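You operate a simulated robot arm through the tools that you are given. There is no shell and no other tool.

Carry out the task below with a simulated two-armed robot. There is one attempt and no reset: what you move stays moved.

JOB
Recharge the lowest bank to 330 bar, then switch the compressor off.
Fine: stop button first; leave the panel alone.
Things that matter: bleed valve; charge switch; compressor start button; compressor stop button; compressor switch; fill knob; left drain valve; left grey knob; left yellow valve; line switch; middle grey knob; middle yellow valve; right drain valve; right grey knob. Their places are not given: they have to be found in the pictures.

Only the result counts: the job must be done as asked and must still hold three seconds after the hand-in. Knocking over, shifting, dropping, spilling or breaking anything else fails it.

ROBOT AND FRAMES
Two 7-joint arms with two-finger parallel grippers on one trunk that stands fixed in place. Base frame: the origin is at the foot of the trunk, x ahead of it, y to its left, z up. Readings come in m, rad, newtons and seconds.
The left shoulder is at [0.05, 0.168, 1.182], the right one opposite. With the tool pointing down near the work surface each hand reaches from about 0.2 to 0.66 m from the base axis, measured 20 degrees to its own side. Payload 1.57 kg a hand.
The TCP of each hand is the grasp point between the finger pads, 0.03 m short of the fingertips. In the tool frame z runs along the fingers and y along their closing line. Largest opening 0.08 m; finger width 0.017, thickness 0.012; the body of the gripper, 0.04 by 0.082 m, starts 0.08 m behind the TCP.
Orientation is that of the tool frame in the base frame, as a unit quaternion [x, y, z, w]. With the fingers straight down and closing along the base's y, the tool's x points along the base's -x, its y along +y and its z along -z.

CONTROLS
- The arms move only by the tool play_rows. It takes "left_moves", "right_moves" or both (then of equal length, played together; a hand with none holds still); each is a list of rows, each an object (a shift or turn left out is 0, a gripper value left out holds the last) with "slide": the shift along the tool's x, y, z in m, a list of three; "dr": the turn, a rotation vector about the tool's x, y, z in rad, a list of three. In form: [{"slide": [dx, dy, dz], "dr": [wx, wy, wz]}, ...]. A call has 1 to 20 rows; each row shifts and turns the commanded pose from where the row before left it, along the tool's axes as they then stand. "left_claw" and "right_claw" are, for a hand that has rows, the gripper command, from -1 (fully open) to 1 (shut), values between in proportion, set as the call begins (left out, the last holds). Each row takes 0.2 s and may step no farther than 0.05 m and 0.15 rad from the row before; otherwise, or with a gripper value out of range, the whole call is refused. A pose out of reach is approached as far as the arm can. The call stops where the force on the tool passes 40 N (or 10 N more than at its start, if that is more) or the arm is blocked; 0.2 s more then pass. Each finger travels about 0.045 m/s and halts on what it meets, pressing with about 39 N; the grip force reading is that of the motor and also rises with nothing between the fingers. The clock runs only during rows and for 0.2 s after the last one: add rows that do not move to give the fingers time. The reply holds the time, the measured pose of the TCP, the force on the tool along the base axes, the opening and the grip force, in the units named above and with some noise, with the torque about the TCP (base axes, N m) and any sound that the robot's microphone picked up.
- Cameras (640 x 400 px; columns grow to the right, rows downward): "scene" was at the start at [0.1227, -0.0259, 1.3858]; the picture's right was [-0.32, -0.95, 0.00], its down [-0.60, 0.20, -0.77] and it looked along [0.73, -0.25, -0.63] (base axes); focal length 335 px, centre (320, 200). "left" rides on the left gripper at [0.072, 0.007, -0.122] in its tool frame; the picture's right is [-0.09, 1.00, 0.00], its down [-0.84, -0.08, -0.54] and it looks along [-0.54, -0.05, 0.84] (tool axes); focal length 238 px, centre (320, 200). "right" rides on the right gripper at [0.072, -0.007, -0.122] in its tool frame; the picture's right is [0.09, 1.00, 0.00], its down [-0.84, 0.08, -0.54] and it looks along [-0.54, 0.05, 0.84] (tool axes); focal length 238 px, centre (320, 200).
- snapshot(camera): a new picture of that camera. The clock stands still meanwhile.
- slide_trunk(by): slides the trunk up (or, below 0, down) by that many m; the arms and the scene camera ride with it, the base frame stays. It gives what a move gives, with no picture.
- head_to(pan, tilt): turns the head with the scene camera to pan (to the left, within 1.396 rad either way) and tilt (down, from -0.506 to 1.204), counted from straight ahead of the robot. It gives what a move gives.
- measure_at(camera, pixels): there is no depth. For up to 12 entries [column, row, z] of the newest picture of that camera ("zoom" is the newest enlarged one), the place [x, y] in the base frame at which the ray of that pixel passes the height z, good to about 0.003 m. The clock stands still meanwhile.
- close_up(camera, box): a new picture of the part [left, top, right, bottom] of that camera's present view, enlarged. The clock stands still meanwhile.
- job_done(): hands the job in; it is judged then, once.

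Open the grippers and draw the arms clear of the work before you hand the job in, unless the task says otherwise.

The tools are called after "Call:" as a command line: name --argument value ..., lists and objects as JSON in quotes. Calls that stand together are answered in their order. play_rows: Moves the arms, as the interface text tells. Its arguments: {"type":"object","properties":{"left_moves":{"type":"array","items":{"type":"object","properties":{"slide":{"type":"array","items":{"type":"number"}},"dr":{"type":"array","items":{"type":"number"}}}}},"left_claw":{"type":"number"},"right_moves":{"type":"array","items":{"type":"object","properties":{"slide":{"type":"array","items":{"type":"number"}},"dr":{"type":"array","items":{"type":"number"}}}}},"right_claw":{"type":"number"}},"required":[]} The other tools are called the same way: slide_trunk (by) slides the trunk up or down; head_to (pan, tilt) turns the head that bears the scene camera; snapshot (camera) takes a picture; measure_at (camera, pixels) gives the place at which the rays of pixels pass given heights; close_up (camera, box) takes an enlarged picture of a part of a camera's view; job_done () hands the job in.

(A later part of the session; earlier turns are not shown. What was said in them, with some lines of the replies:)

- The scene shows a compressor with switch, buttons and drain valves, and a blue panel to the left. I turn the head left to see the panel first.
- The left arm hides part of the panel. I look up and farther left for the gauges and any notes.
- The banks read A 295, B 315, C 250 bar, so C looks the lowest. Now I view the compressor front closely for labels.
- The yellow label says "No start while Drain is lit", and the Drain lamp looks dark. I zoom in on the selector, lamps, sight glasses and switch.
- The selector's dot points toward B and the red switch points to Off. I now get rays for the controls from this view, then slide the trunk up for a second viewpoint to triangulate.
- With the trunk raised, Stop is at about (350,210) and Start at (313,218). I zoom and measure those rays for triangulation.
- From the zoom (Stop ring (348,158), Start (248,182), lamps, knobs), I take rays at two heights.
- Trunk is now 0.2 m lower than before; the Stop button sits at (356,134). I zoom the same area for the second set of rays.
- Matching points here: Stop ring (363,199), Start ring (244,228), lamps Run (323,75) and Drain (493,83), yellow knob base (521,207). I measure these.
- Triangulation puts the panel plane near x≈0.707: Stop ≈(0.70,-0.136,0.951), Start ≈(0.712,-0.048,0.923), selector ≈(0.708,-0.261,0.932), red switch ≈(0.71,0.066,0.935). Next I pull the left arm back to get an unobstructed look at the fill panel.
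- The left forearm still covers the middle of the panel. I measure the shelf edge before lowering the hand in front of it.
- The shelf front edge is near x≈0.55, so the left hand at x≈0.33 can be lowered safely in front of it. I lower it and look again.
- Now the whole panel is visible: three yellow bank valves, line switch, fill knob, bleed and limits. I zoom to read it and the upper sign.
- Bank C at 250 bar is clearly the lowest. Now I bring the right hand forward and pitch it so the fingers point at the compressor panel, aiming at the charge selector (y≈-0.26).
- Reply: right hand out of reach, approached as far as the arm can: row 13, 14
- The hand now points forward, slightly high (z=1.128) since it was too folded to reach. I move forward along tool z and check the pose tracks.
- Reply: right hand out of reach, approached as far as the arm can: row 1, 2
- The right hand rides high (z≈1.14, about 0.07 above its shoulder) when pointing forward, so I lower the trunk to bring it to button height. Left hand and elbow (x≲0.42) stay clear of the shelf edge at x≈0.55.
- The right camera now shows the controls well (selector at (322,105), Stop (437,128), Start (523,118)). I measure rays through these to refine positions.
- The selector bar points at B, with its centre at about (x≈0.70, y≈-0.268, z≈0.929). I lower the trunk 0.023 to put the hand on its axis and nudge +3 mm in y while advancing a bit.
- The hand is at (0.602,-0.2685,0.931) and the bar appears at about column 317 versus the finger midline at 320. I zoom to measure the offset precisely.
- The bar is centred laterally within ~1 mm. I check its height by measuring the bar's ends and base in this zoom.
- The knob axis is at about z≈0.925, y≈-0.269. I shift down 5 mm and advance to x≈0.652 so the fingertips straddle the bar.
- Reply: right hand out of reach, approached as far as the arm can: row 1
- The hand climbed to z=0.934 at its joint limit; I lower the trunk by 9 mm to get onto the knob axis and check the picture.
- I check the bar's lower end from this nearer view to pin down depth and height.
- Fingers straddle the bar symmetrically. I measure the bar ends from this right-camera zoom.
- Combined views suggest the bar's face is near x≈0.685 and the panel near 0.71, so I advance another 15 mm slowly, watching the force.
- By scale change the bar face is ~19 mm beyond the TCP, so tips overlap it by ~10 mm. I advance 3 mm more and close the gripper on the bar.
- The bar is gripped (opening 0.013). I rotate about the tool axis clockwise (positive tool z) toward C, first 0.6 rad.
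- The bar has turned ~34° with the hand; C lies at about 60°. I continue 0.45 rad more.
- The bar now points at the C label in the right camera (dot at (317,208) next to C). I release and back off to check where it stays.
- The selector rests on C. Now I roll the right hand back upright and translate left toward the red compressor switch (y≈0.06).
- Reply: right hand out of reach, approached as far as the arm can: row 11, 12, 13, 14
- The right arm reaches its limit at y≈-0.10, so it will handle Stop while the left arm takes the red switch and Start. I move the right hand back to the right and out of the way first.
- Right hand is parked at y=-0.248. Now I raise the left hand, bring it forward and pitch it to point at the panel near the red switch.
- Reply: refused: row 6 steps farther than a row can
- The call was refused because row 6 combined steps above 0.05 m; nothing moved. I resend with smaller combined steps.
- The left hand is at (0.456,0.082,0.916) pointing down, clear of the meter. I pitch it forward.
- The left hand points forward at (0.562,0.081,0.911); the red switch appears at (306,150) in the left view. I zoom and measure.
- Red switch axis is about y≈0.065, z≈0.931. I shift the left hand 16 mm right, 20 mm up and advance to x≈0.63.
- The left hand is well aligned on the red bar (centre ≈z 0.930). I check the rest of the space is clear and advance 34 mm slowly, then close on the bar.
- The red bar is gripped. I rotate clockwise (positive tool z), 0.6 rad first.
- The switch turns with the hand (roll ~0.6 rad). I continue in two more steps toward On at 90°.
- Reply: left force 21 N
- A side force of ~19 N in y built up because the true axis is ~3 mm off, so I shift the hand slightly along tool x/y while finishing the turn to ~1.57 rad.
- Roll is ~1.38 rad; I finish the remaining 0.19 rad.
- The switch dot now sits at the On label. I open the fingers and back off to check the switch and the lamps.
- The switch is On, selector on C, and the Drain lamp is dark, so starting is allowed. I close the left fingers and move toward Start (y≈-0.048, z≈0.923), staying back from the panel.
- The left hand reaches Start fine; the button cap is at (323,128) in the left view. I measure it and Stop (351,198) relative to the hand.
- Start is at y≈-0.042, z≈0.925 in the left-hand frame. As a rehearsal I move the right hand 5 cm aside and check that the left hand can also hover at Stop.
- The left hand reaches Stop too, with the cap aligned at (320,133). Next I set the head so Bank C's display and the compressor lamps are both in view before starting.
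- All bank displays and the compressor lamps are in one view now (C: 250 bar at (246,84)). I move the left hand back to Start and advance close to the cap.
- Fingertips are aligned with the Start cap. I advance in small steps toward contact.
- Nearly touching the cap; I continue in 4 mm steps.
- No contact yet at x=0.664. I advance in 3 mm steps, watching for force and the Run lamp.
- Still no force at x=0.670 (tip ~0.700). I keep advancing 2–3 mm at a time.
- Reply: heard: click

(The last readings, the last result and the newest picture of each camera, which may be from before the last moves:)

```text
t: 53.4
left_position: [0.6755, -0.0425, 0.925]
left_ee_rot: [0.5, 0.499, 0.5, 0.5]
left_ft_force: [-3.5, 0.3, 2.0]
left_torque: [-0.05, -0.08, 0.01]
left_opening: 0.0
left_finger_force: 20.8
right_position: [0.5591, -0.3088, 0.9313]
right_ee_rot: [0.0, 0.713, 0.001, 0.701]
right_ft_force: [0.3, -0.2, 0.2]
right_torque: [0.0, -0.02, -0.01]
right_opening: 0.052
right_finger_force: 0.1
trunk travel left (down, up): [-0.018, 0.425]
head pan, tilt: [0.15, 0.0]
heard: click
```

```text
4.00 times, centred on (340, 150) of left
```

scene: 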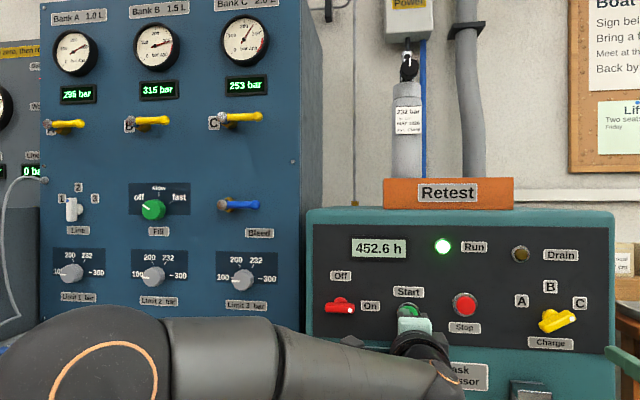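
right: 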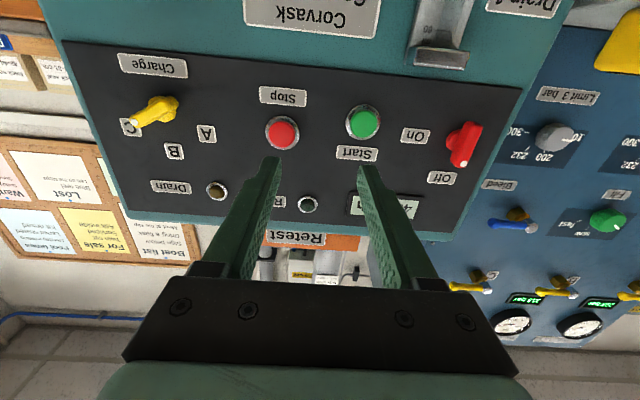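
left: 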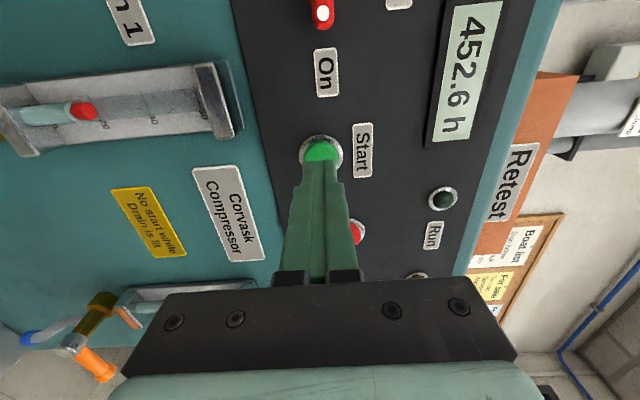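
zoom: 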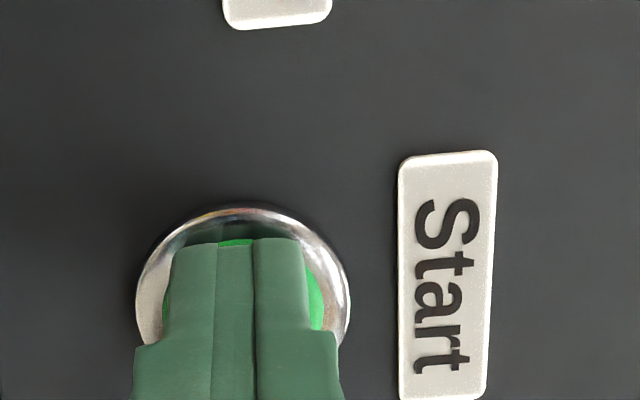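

Click heard: Run is lit and Bank C already reads 253 bar. I retreat and move straight to hover before Stop.

Call:
play_rows --left_moves '[{"slide": [0, 0, -0.035]}, {"slide": [-0.0457, 0.0102, 0]}, {"slide": [-0.0457, 0.0102, 0]}, {"slide": [0, 0, 0.022]}]'

Call:
snapshot --camera "scene"

Call:
close_up --camera "left" --box '[260, 100, 420, 200]'

```text
t: 54.4
left_position: [0.6635, -0.1342, 0.9457]
left_ee_rot: [0.5, 0.499, 0.501, 0.5]
left_ft_force: [0.1, 0.2, 0.6]
left_torque: [0.02, 0.01, 0.0]
left_opening: 0.0
left_finger_force: 21.7
right_position: [0.5577, -0.3078, 0.9321]
right_ee_rot: [0.001, 0.712, 0.0, 0.702]
right_ft_force: [0.9, 0.2, 0.5]
right_torque: [-0.01, -0.02, 0.01]
right_opening: 0.052
right_finger_force: 0.0
trunk travel left (down, up): [-0.018, 0.425]
head pan, tilt: [0.15, 0.0]
```

```text
taken
```

scene: 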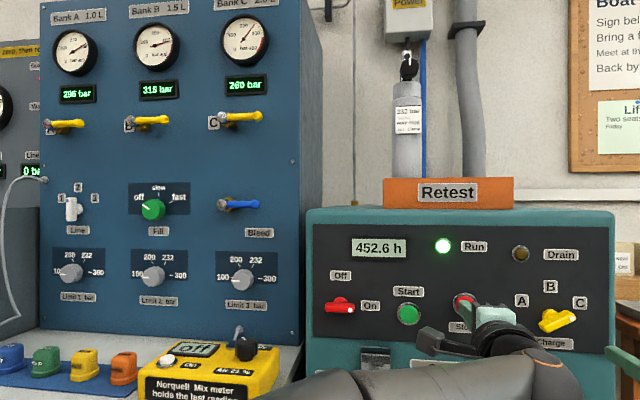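

```text
4.00 times, centred on (340, 150) of left
```

zoom: 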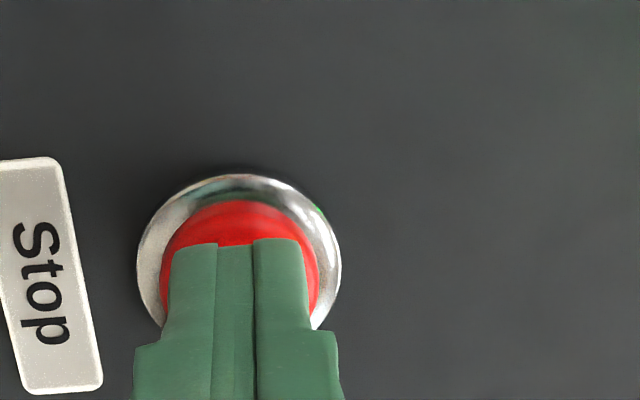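

Hovering at Stop with tips in front of the cap. I read the Bank C display precisely.

Call:
close_up --camera "scene" --box '[200, 0, 300, 110]'

Call:
play_rows --left_moves '[{}, {}, {}, {}]'

Call:
close_up --camera "scene" --box '[200, 0, 300, 110]'

Call:
snapshot --camera "scene"

```text
3.64 times, centred on (250, 55) of scene
```

zoom: 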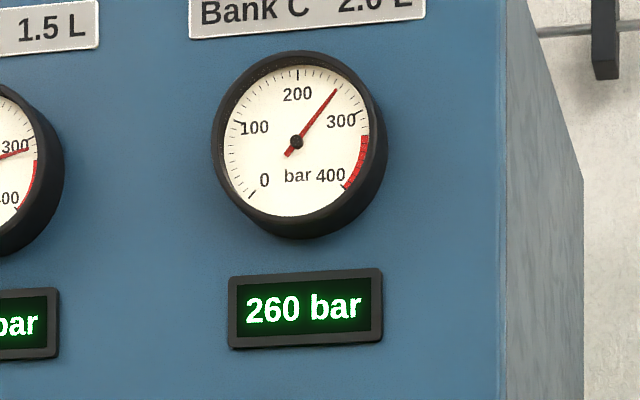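

```text
t: 55.4
left_position: [0.6638, -0.1339, 0.9454]
left_ee_rot: [0.5, 0.5, 0.5, 0.5]
left_ft_force: [0.3, -0.2, 0.3]
left_torque: [0.0, 0.02, 0.03]
left_opening: 0.0
left_finger_force: 21.5
right_position: [0.5592, -0.3085, 0.9309]
right_ee_rot: [0.0, 0.713, 0.001, 0.701]
right_ft_force: [-1.0, 0.2, -0.1]
right_torque: [-0.02, -0.01, 0.01]
right_opening: 0.0521
right_finger_force: 0.0
trunk travel left (down, up): [-0.018, 0.425]
head pan, tilt: [0.15, 0.0]
```

```text
3.64 times, centred on (250, 55) of scene
```

zoom: 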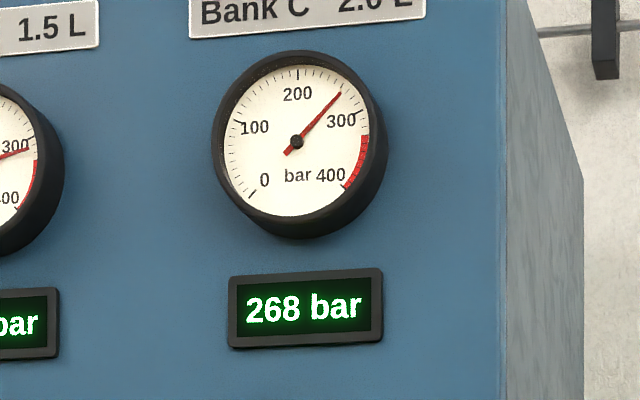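

```text
taken
```

scene: 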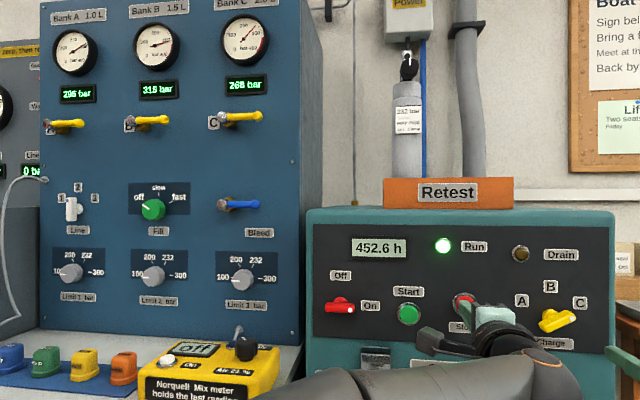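

Charging at about 7.5 bar/s (260→268 in 1 s), Drain dark. I wait 3 s more and recheck.

Call:
play_rows --left_moves '[{}, {}, {}, {}, {}, {}, {}, {}, {}, {}, {}, {}, {}, {}]'

Call:
close_up --camera "scene" --box '[200, 0, 300, 110]'

Call:
snapshot --camera "scene"

```text
t: 58.4
left_position: [0.664, -0.1335, 0.9456]
left_ee_rot: [0.5, 0.5, 0.501, 0.5]
left_ft_force: [-0.1, 0.6, 0.1]
left_torque: [-0.02, -0.02, 0.01]
left_opening: 0.0002
left_finger_force: 21.5
right_position: [0.5592, -0.3092, 0.9316]
right_ee_rot: [0.001, 0.712, 0.0, 0.702]
right_ft_force: [0.1, 0.7, 1.0]
right_torque: [-0.02, -0.04, 0.05]
right_opening: 0.0518
right_finger_force: 0.0
trunk travel left (down, up): [-0.018, 0.425]
head pan, tilt: [0.15, 0.0]
```

```text
3.64 times, centred on (250, 55) of scene
```

zoom: 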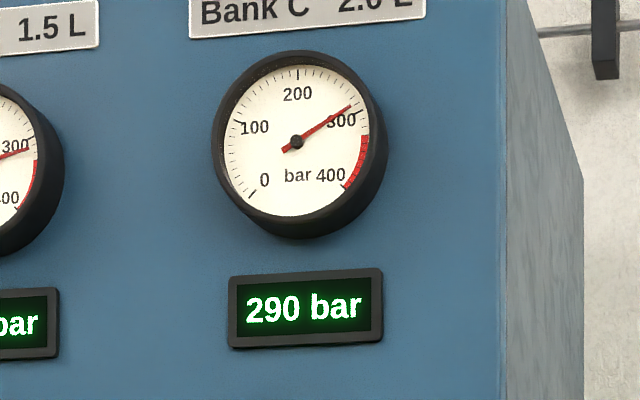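

```text
taken
```

scene: 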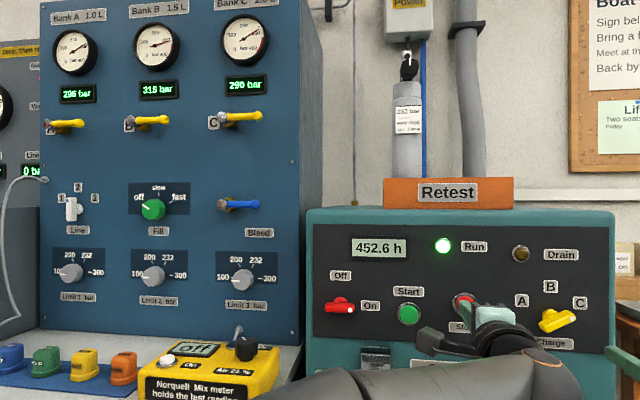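

Bank C is at 290 bar, rising 7.5 bar/s; 330 is expected at t≈63.7. I wait to t=62.4 and move the tips 4 mm nearer the Stop cap (no contact expected yet).

Call:
play_rows --left_moves '[{}, {}, {}, {}, {}, {}, {}, {}, {}, {}, {}, {}, {}, {}, {}, {}, {}, {"slide": [0, 0, 0.002]}, {"slide": [0, 0, 0.002]}]'

Call:
close_up --camera "scene" --box '[200, 0, 300, 110]'

Call:
close_up --camera "left" --box '[260, 100, 420, 200]'

Call:
snapshot --camera "scene"

```text
t: 62.4
left_position: [0.6666, -0.132, 0.9442]
left_ee_rot: [0.5, 0.5, 0.499, 0.5]
left_ft_force: [0.4, 0.3, -0.6]
left_torque: [-0.02, 0.02, 0.01]
left_opening: 0.0003
left_finger_force: 21.1
right_position: [0.5588, -0.3074, 0.9316]
right_ee_rot: [0.0, 0.712, 0.001, 0.702]
right_ft_force: [0.3, -0.4, -0.6]
right_torque: [0.01, 0.02, 0.03]
right_opening: 0.052
right_finger_force: 0.1
trunk travel left (down, up): [-0.018, 0.425]
head pan, tilt: [0.15, 0.0]
```

```text
3.64 times, centred on (250, 55) of scene
```

zoom: 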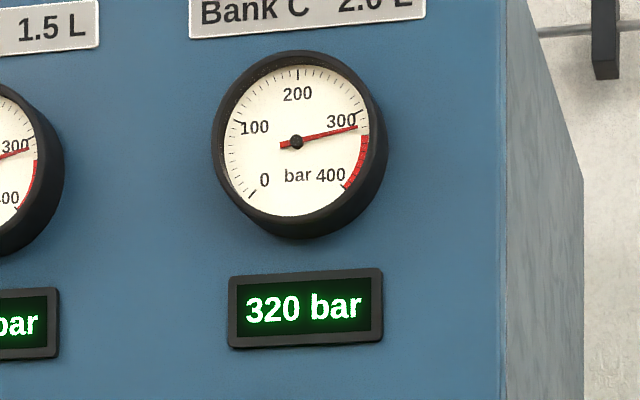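

```text
4.00 times, centred on (340, 150) of left
```

zoom: 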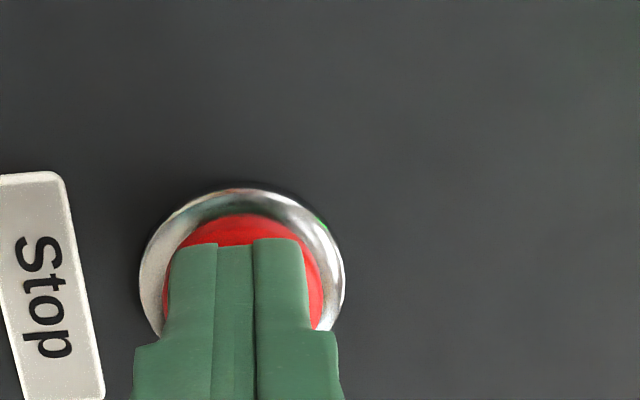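

```text
taken
```

scene: 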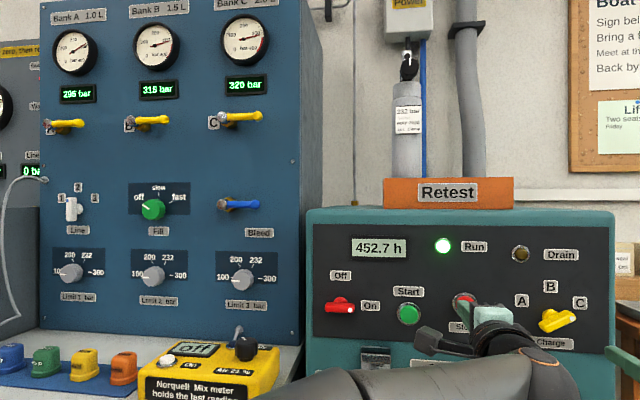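

Exactly 320 bar at t=62.4 (7.5 bar/s), so Stop must click at t≈63.73. I idle six rows then push 11 mm (threshold about 7 mm ahead) and hold.

Call:
play_rows --left_moves '[{}, {}, {}, {}, {}, {}, {"slide": [0, 0, 0.011]}, {}]'

Call:
snapshot --camera "scene"

Call:
close_up --camera "scene" --box '[200, 0, 300, 110]'

```text
t: 64.2
left_position: [0.6726, -0.1272, 0.9441]
left_ee_rot: [0.5, 0.499, 0.5, 0.5]
left_ft_force: [-2.4, -1.4, 1.2]
left_torque: [0.0, -0.01, -0.05]
left_opening: 0.0
left_finger_force: 20.8
left hand out of reach, approached as far as the arm can: row 7
right_position: [0.5586, -0.3084, 0.9309]
right_ee_rot: [0.0, 0.713, 0.001, 0.701]
right_ft_force: [-0.4, 0.8, 0.1]
right_torque: [-0.02, 0.01, -0.02]
right_opening: 0.052
right_finger_force: 0.0
trunk travel left (down, up): [-0.018, 0.425]
head pan, tilt: [0.15, 0.0]
heard: click
```

```text
taken
```

scene: 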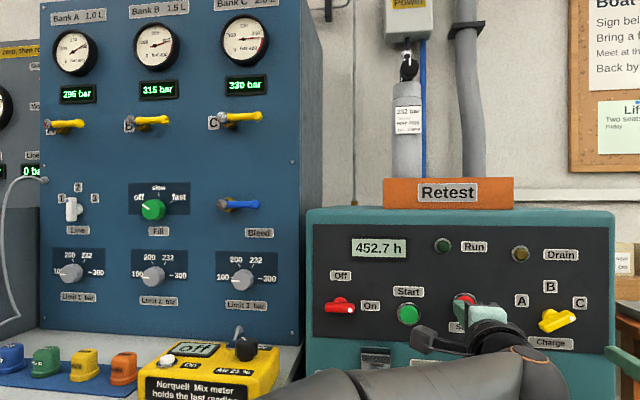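

```text
3.64 times, centred on (250, 55) of scene
```

zoom: 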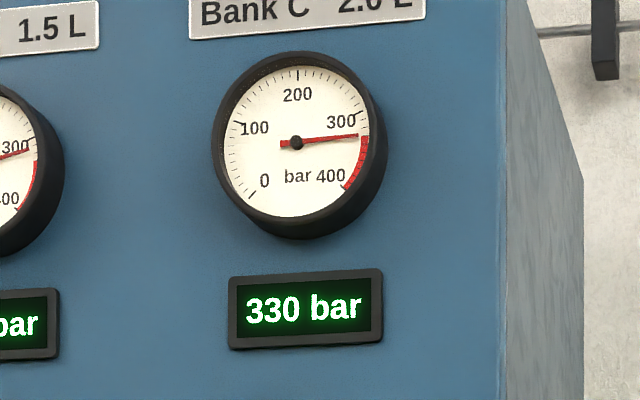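

Stopped exactly: Run is off and Bank C shows 330 bar. I retreat from the button and move the left hand back to the red switch (axis ≈ y 0.065, z 0.935), keeping the 90° roll that matches the On bar.

Call:
play_rows --left_moves '[{"slide": [0, 0, -0.03]}, {"slide": [0, 0, -0.04]}, {"slide": [0.048, -0.0025, 0]}, {"slide": [0.048, -0.0025, 0]}, {"slide": [0.048, -0.002, 0]}, {"slide": [0.048, -0.002, 0]}]'

Call:
play_rows --left_moves '[{}, {}, {}]' --left_claw -0.3

Call:
snapshot --camera "left"

Call:
snapshot --camera "scene"

```text
t: 65.6
left_position: [0.6033, 0.0677, 0.9337]
left_ee_rot: [0.5, 0.5, 0.499, 0.5]
left_ft_force: [-0.5, -0.2, 0.1]
left_torque: [0.0, -0.02, -0.04]
left_opening: 0.0003
left_finger_force: 21.3
right_position: [0.5597, -0.309, 0.9317]
right_ee_rot: [0.0, 0.712, 0.001, 0.702]
right_ft_force: [-0.1, 0.0, 1.1]
right_torque: [0.01, -0.05, -0.03]
right_opening: 0.0521
right_finger_force: 0.1
trunk travel left (down, up): [-0.018, 0.425]
head pan, tilt: [0.15, 0.0]
```

```text
t: 66.4
left_position: [0.6035, 0.0663, 0.936]
left_ee_rot: [0.5, 0.5, 0.5, 0.5]
left_ft_force: [0.3, -0.1, -0.1]
left_torque: [-0.02, -0.02, 0.0]
left_opening: 0.0521
left_finger_force: 0.0
right_position: [0.5594, -0.3089, 0.9313]
right_ee_rot: [0.0, 0.713, 0.001, 0.701]
right_ft_force: [-0.2, 1.0, -0.2]
right_torque: [0.02, 0.01, 0.05]
right_opening: 0.0522
right_finger_force: 0.0
trunk travel left (down, up): [-0.018, 0.425]
head pan, tilt: [0.15, 0.0]
```

```text
taken
```

left: 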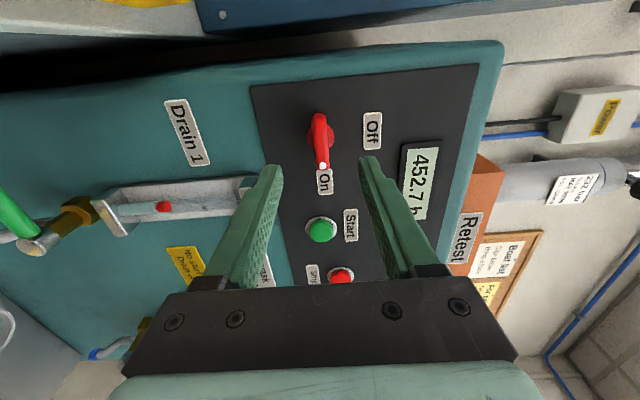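

```text
taken
```

scene: 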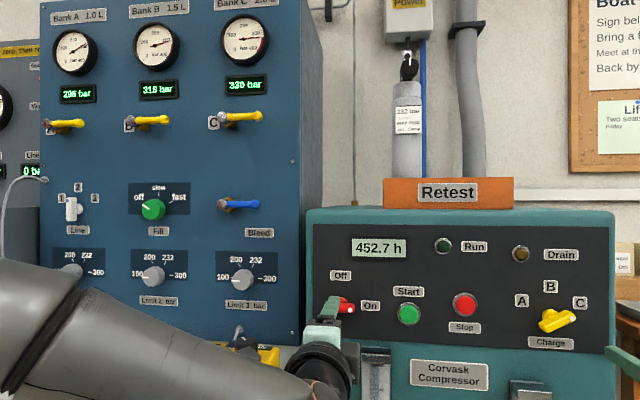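

The switch bar is centred between the fingers. I advance to x≈0.667 and close on it.

Call:
play_rows --left_moves '[{"slide": [0, 0, 0.02]}, {"slide": [0, 0, 0.02]}, {"slide": [0, 0, 0.015]}, {"slide": [0, 0, 0.008]}]'

Call:
play_rows --left_moves '[{}, {}, {}, {}]' --left_claw 1

Call:
snapshot --camera "left"

```text
t: 67.4
left_position: [0.6663, 0.0656, 0.9331]
left_ee_rot: [0.5, 0.5, 0.5, 0.5]
left_ft_force: [-0.1, -0.2, -0.5]
left_torque: [-0.02, -0.01, 0.0]
left_opening: 0.0521
left_finger_force: 0.0
right_position: [0.5604, -0.3081, 0.9318]
right_ee_rot: [-0.001, 0.713, 0.002, 0.701]
right_ft_force: [0.6, -0.3, -0.2]
right_torque: [-0.03, 0.02, 0.02]
right_opening: 0.0521
right_finger_force: 0.1
trunk travel left (down, up): [-0.018, 0.425]
head pan, tilt: [0.15, 0.0]
```

```text
t: 68.4
left_position: [0.6665, 0.0654, 0.9353]
left_ee_rot: [0.5, 0.499, 0.501, 0.5]
left_ft_force: [4.3, -1.1, 4.8]
left_torque: [-0.04, -0.06, -0.12]
left_opening: 0.0132
left_finger_force: 28.2
right_position: [0.559, -0.3092, 0.9317]
right_ee_rot: [0.0, 0.712, 0.001, 0.702]
right_ft_force: [-0.3, -0.9, -0.6]
right_torque: [0.0, -0.01, -0.03]
right_opening: 0.052
right_finger_force: 0.1
trunk travel left (down, up): [-0.018, 0.425]
head pan, tilt: [0.15, 0.0]
```

```text
taken
```

left: 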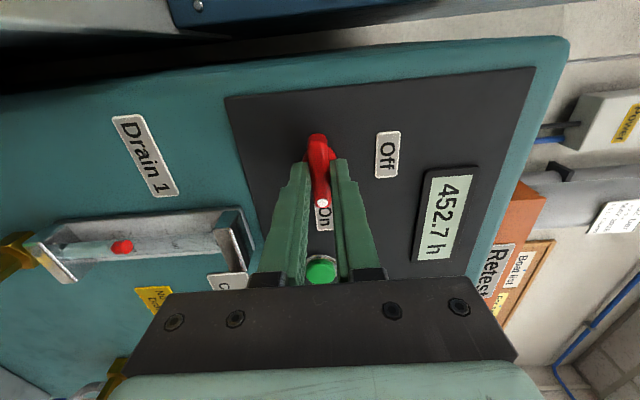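

Gripped (opening 0.013) on the horizontal bar. I rotate counter-clockwise (negative tool z) in steps back toward Off.

Call:
play_rows --left_moves '[{"dr": [0, 0, -0.12]}, {"dr": [0, 0, -0.12]}, {"dr": [0, 0, -0.12]}, {"dr": [0, 0, -0.12]}, {"dr": [0, 0, -0.12]}, {"dr": [0, 0, -0.12]}]'

Call:
snapshot --camera "left"

```text
t: 69.8
left_position: [0.6661, 0.0645, 0.9358]
left_ee_rot: [0.291, 0.644, 0.291, 0.644]
left_ft_force: [19.3, -1.5, 8.3]
left_torque: [0.01, -0.2, -0.22]
left_opening: 0.0131
left_finger_force: 30.1
right_position: [0.56, -0.3081, 0.9304]
right_ee_rot: [0.0, 0.713, 0.001, 0.701]
right_ft_force: [-0.2, -0.1, -0.9]
right_torque: [-0.02, -0.01, -0.03]
right_opening: 0.0517
right_finger_force: 0.1
trunk travel left (down, up): [-0.018, 0.425]
head pan, tilt: [0.15, 0.0]
```

```text
taken
```

left: 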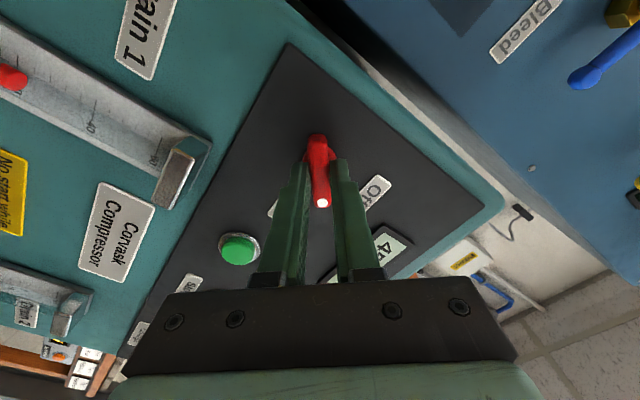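

Halfway and turning well; an axial force of 19 N has built, so I ease 2 mm forward while completing the rotation.

Call:
play_rows --left_moves '[{"slide": [0, 0, 0.002], "dr": [0, 0, -0.1]}, {"dr": [0, 0, -0.12]}, {"dr": [0, 0, -0.12]}, {"dr": [0, 0, -0.12]}, {"dr": [0, 0, -0.12]}]'

Call:
snapshot --camera "left"

```text
t: 71.0
left_position: [0.6666, 0.0658, 0.9343]
left_ee_rot: [0.095, 0.701, 0.094, 0.701]
left_ft_force: [-18.1, 5.9, -0.2]
left_torque: [-0.05, 0.65, 0.35]
left_opening: 0.013
left_finger_force: 29.6
right_position: [0.5572, -0.3075, 0.9328]
right_ee_rot: [-0.001, 0.712, 0.002, 0.702]
right_ft_force: [-1.0, 0.0, 0.0]
right_torque: [0.01, -0.03, 0.01]
right_opening: 0.052
right_finger_force: 0.1
trunk travel left (down, up): [-0.018, 0.425]
head pan, tilt: [0.15, 0.0]
```

```text
taken
```

left: 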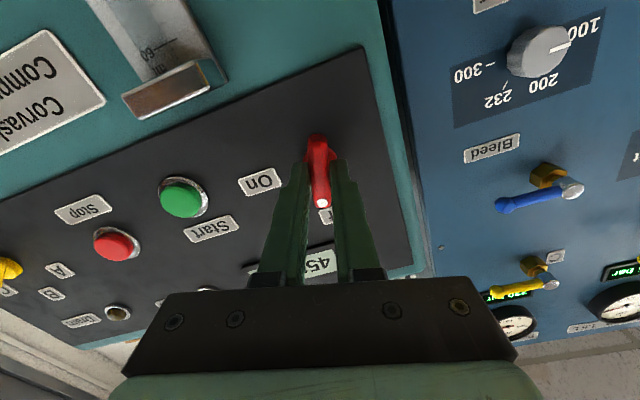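

Roll is 0.27 rad from upright; I finish the remaining rotation with a 1 mm ease back.

Call:
play_rows --left_moves '[{"slide": [0, 0, -0.001], "dr": [0, 0, -0.12]}, {"dr": [0, 0, -0.12]}, {"dr": [0, 0, -0.03]}, {}]'

Call:
snapshot --camera "left"

Call:
snapshot --camera "scene"

```text
t: 72.0
left_position: [0.6676, 0.0655, 0.9348]
left_ee_rot: [-0.001, 0.707, 0.0, 0.707]
left_ft_force: [-5.8, 1.9, -2.0]
left_torque: [0.09, 0.32, -0.02]
left_opening: 0.0128
left_finger_force: 29.9
right_position: [0.5581, -0.3089, 0.931]
right_ee_rot: [0.001, 0.713, 0.0, 0.701]
right_ft_force: [0.0, -0.3, -0.3]
right_torque: [-0.03, -0.01, 0.04]
right_opening: 0.0518
right_finger_force: 0.0
trunk travel left (down, up): [-0.018, 0.425]
head pan, tilt: [0.15, 0.0]
```

```text
taken
```

left: 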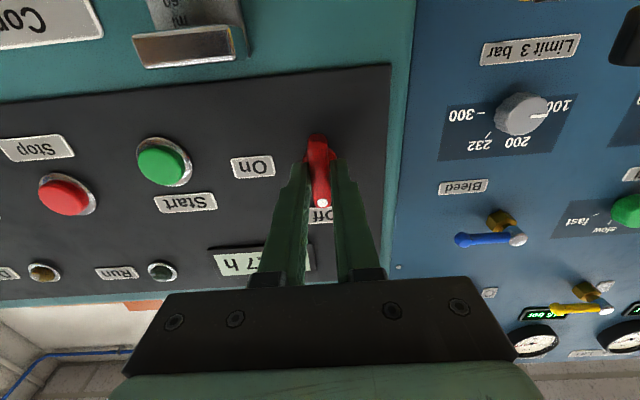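

```text
taken
```

scene: 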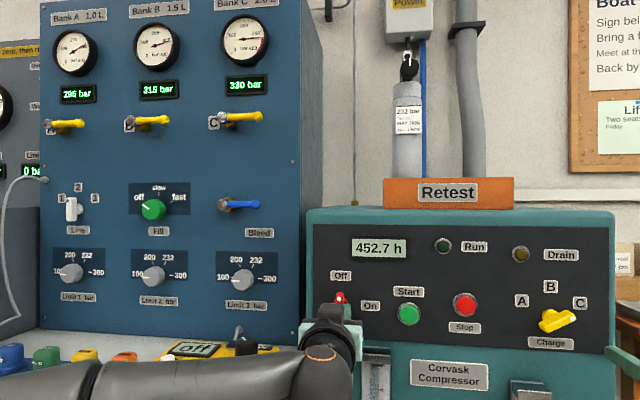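

The dot is at the Off label again. I release, back both hands away from the panel and verify.

Call:
play_rows --left_moves '[{}, {}, {}]' --left_claw -0.3

Call:
play_rows --left_moves '[{"slide": [0, 0, -0.03]}, {"slide": [0, 0, -0.04]}, {"slide": [0, 0, -0.04]}]'

Call:
snapshot --camera "left"

Call:
snapshot --camera "scene"

Call:
close_up --camera "scene" --box '[200, 0, 300, 110]'

```text
t: 72.8
left_position: [0.6678, 0.0644, 0.9343]
left_ee_rot: [-0.001, 0.707, 0.0, 0.707]
left_ft_force: [1.4, -0.1, 0.3]
left_torque: [0.0, 0.01, 0.02]
left_opening: 0.0522
left_finger_force: 0.1
right_position: [0.559, -0.3085, 0.9316]
right_ee_rot: [0.0, 0.713, 0.001, 0.701]
right_ft_force: [0.3, -0.1, 0.5]
right_torque: [0.01, -0.02, 0.0]
right_opening: 0.0521
right_finger_force: 0.0
trunk travel left (down, up): [-0.018, 0.425]
head pan, tilt: [0.15, 0.0]
```

```text
t: 73.6
left_position: [0.5588, 0.0619, 0.9359]
left_ee_rot: [0.0, 0.707, 0.0, 0.707]
left_ft_force: [-0.1, -0.1, 0.3]
left_torque: [0.01, -0.01, 0.0]
left_opening: 0.052
left_finger_force: 0.0
right_position: [0.5581, -0.3084, 0.9311]
right_ee_rot: [0.0, 0.713, 0.001, 0.701]
right_ft_force: [0.5, -1.0, 0.9]
right_torque: [0.0, -0.02, 0.0]
right_opening: 0.052
right_finger_force: 0.0
trunk travel left (down, up): [-0.018, 0.425]
head pan, tilt: [0.15, 0.0]
```

```text
taken
```

left: 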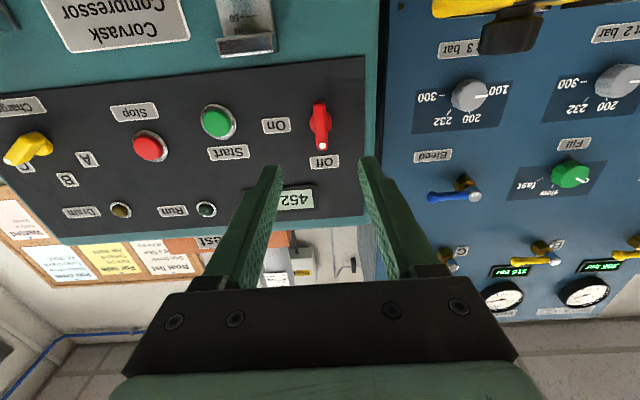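

```text
taken
```

scene: 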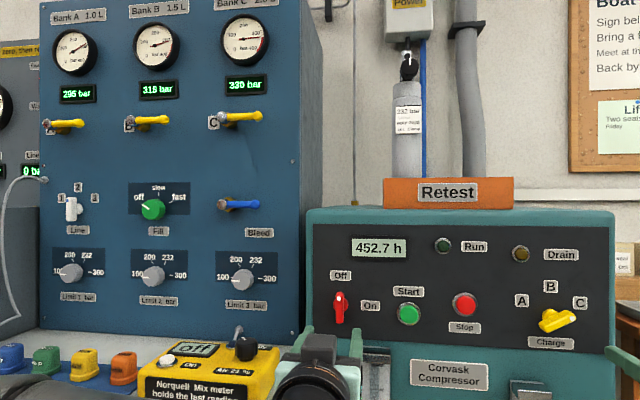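

```text
3.64 times, centred on (250, 55) of scene
```

zoom: 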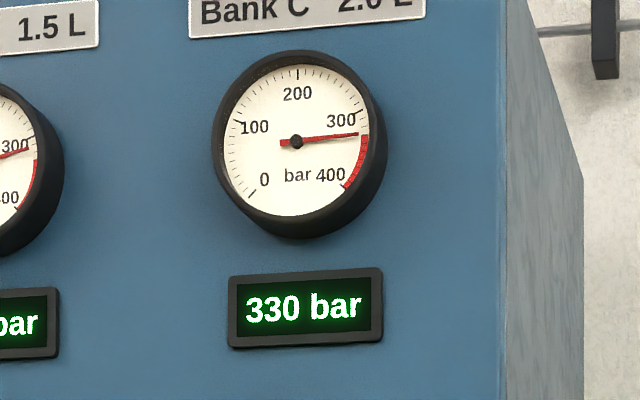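

The switch rests on Off, Run is out and Bank C holds at 330 bar. I open both grippers and draw both arms back, clear of the work.

Call:
play_rows --left_moves '[{"slide": [0, 0, -0.03]}, {"slide": [0, 0, -0.03]}, {"slide": [0, 0, -0.03]}, {}]' --right_moves '[{"slide": [0, 0, -0.03]}, {"slide": [0, 0, -0.03]}, {"slide": [0, 0, -0.03]}, {}]' --left_claw -1 --right_claw -1

Call:
snapshot --camera "scene"

Call:
close_up --camera "scene" --box '[40, 0, 360, 200]'

Call:
close_up --camera "scene" --box '[300, 200, 640, 400]'

```text
t: 74.6
left_position: [0.4663, 0.0659, 0.9346]
left_ee_rot: [0.001, 0.707, 0.0, 0.707]
left_ft_force: [-0.2, 0.9, -0.7]
left_torque: [-0.03, -0.03, -0.02]
left_opening: 0.0801
left_finger_force: 0.0
right_position: [0.4686, -0.3086, 0.9326]
right_ee_rot: [0.001, 0.713, 0.0, 0.701]
right_ft_force: [0.0, 0.4, 0.1]
right_torque: [0.02, -0.02, 0.0]
right_opening: 0.08
right_finger_force: 0.1
trunk travel left (down, up): [-0.018, 0.425]
head pan, tilt: [0.15, 0.0]
```

```text
taken
```

scene: 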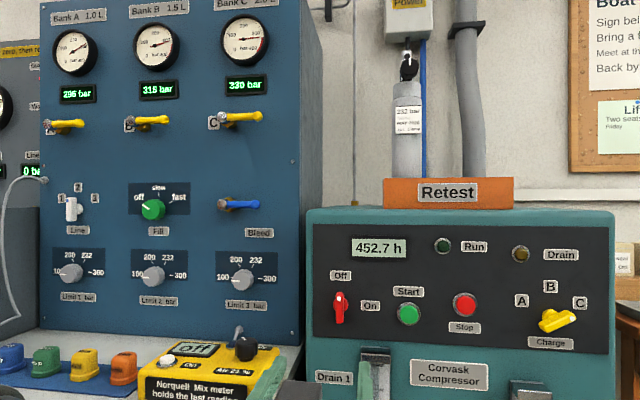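

```text
2.00 times, centred on (200, 100) of scene
```

zoom: 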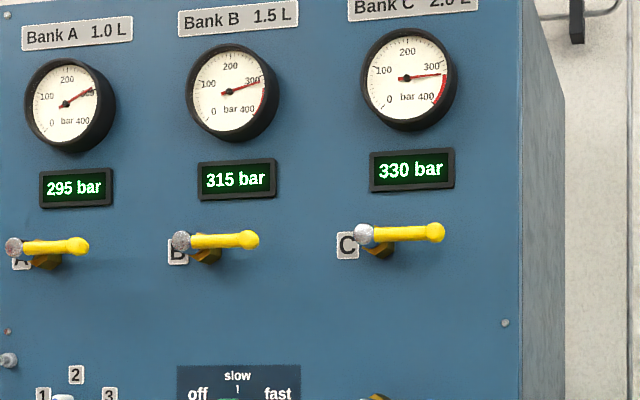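

```text
1.88 times, centred on (470, 300) of scene
```

zoom: 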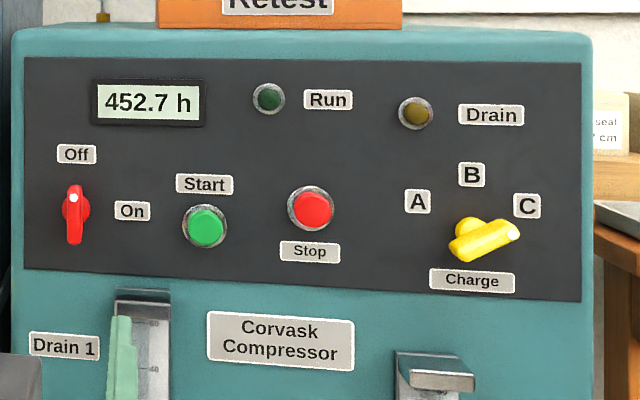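

The final check shows Bank A at 295, B at 315 and C at 330 bar, the compressor switch at Off, Run and Drain dark, and both arms open and clear. I hand the job in.

Call:
job_done

```text
The job is handed in.
```

Bank C, the lowest at 250 bar, is now charged to 330 bar, and the compressor is off. I pressed the stop button first and then turned the switch to Off.

- **Final readings:** just before hand-in, Bank A showed 295 bar, Bank B 315 and Bank C 330. The Run and Drain lamps were both dark. A and B didn't change.
- **Panel:** I didn't touch anything on the blue fill panel or either drain valve. The Drain lamp stayed dark throughout, so neither trap needed draining.
- **Charge selector:** I moved it from B to C to charge that bank, and it is still on C because you didn't ask for it to go back.

Both grippers are open and the arms are drawn back. Nothing was knocked over, moved or spilled that I could see.
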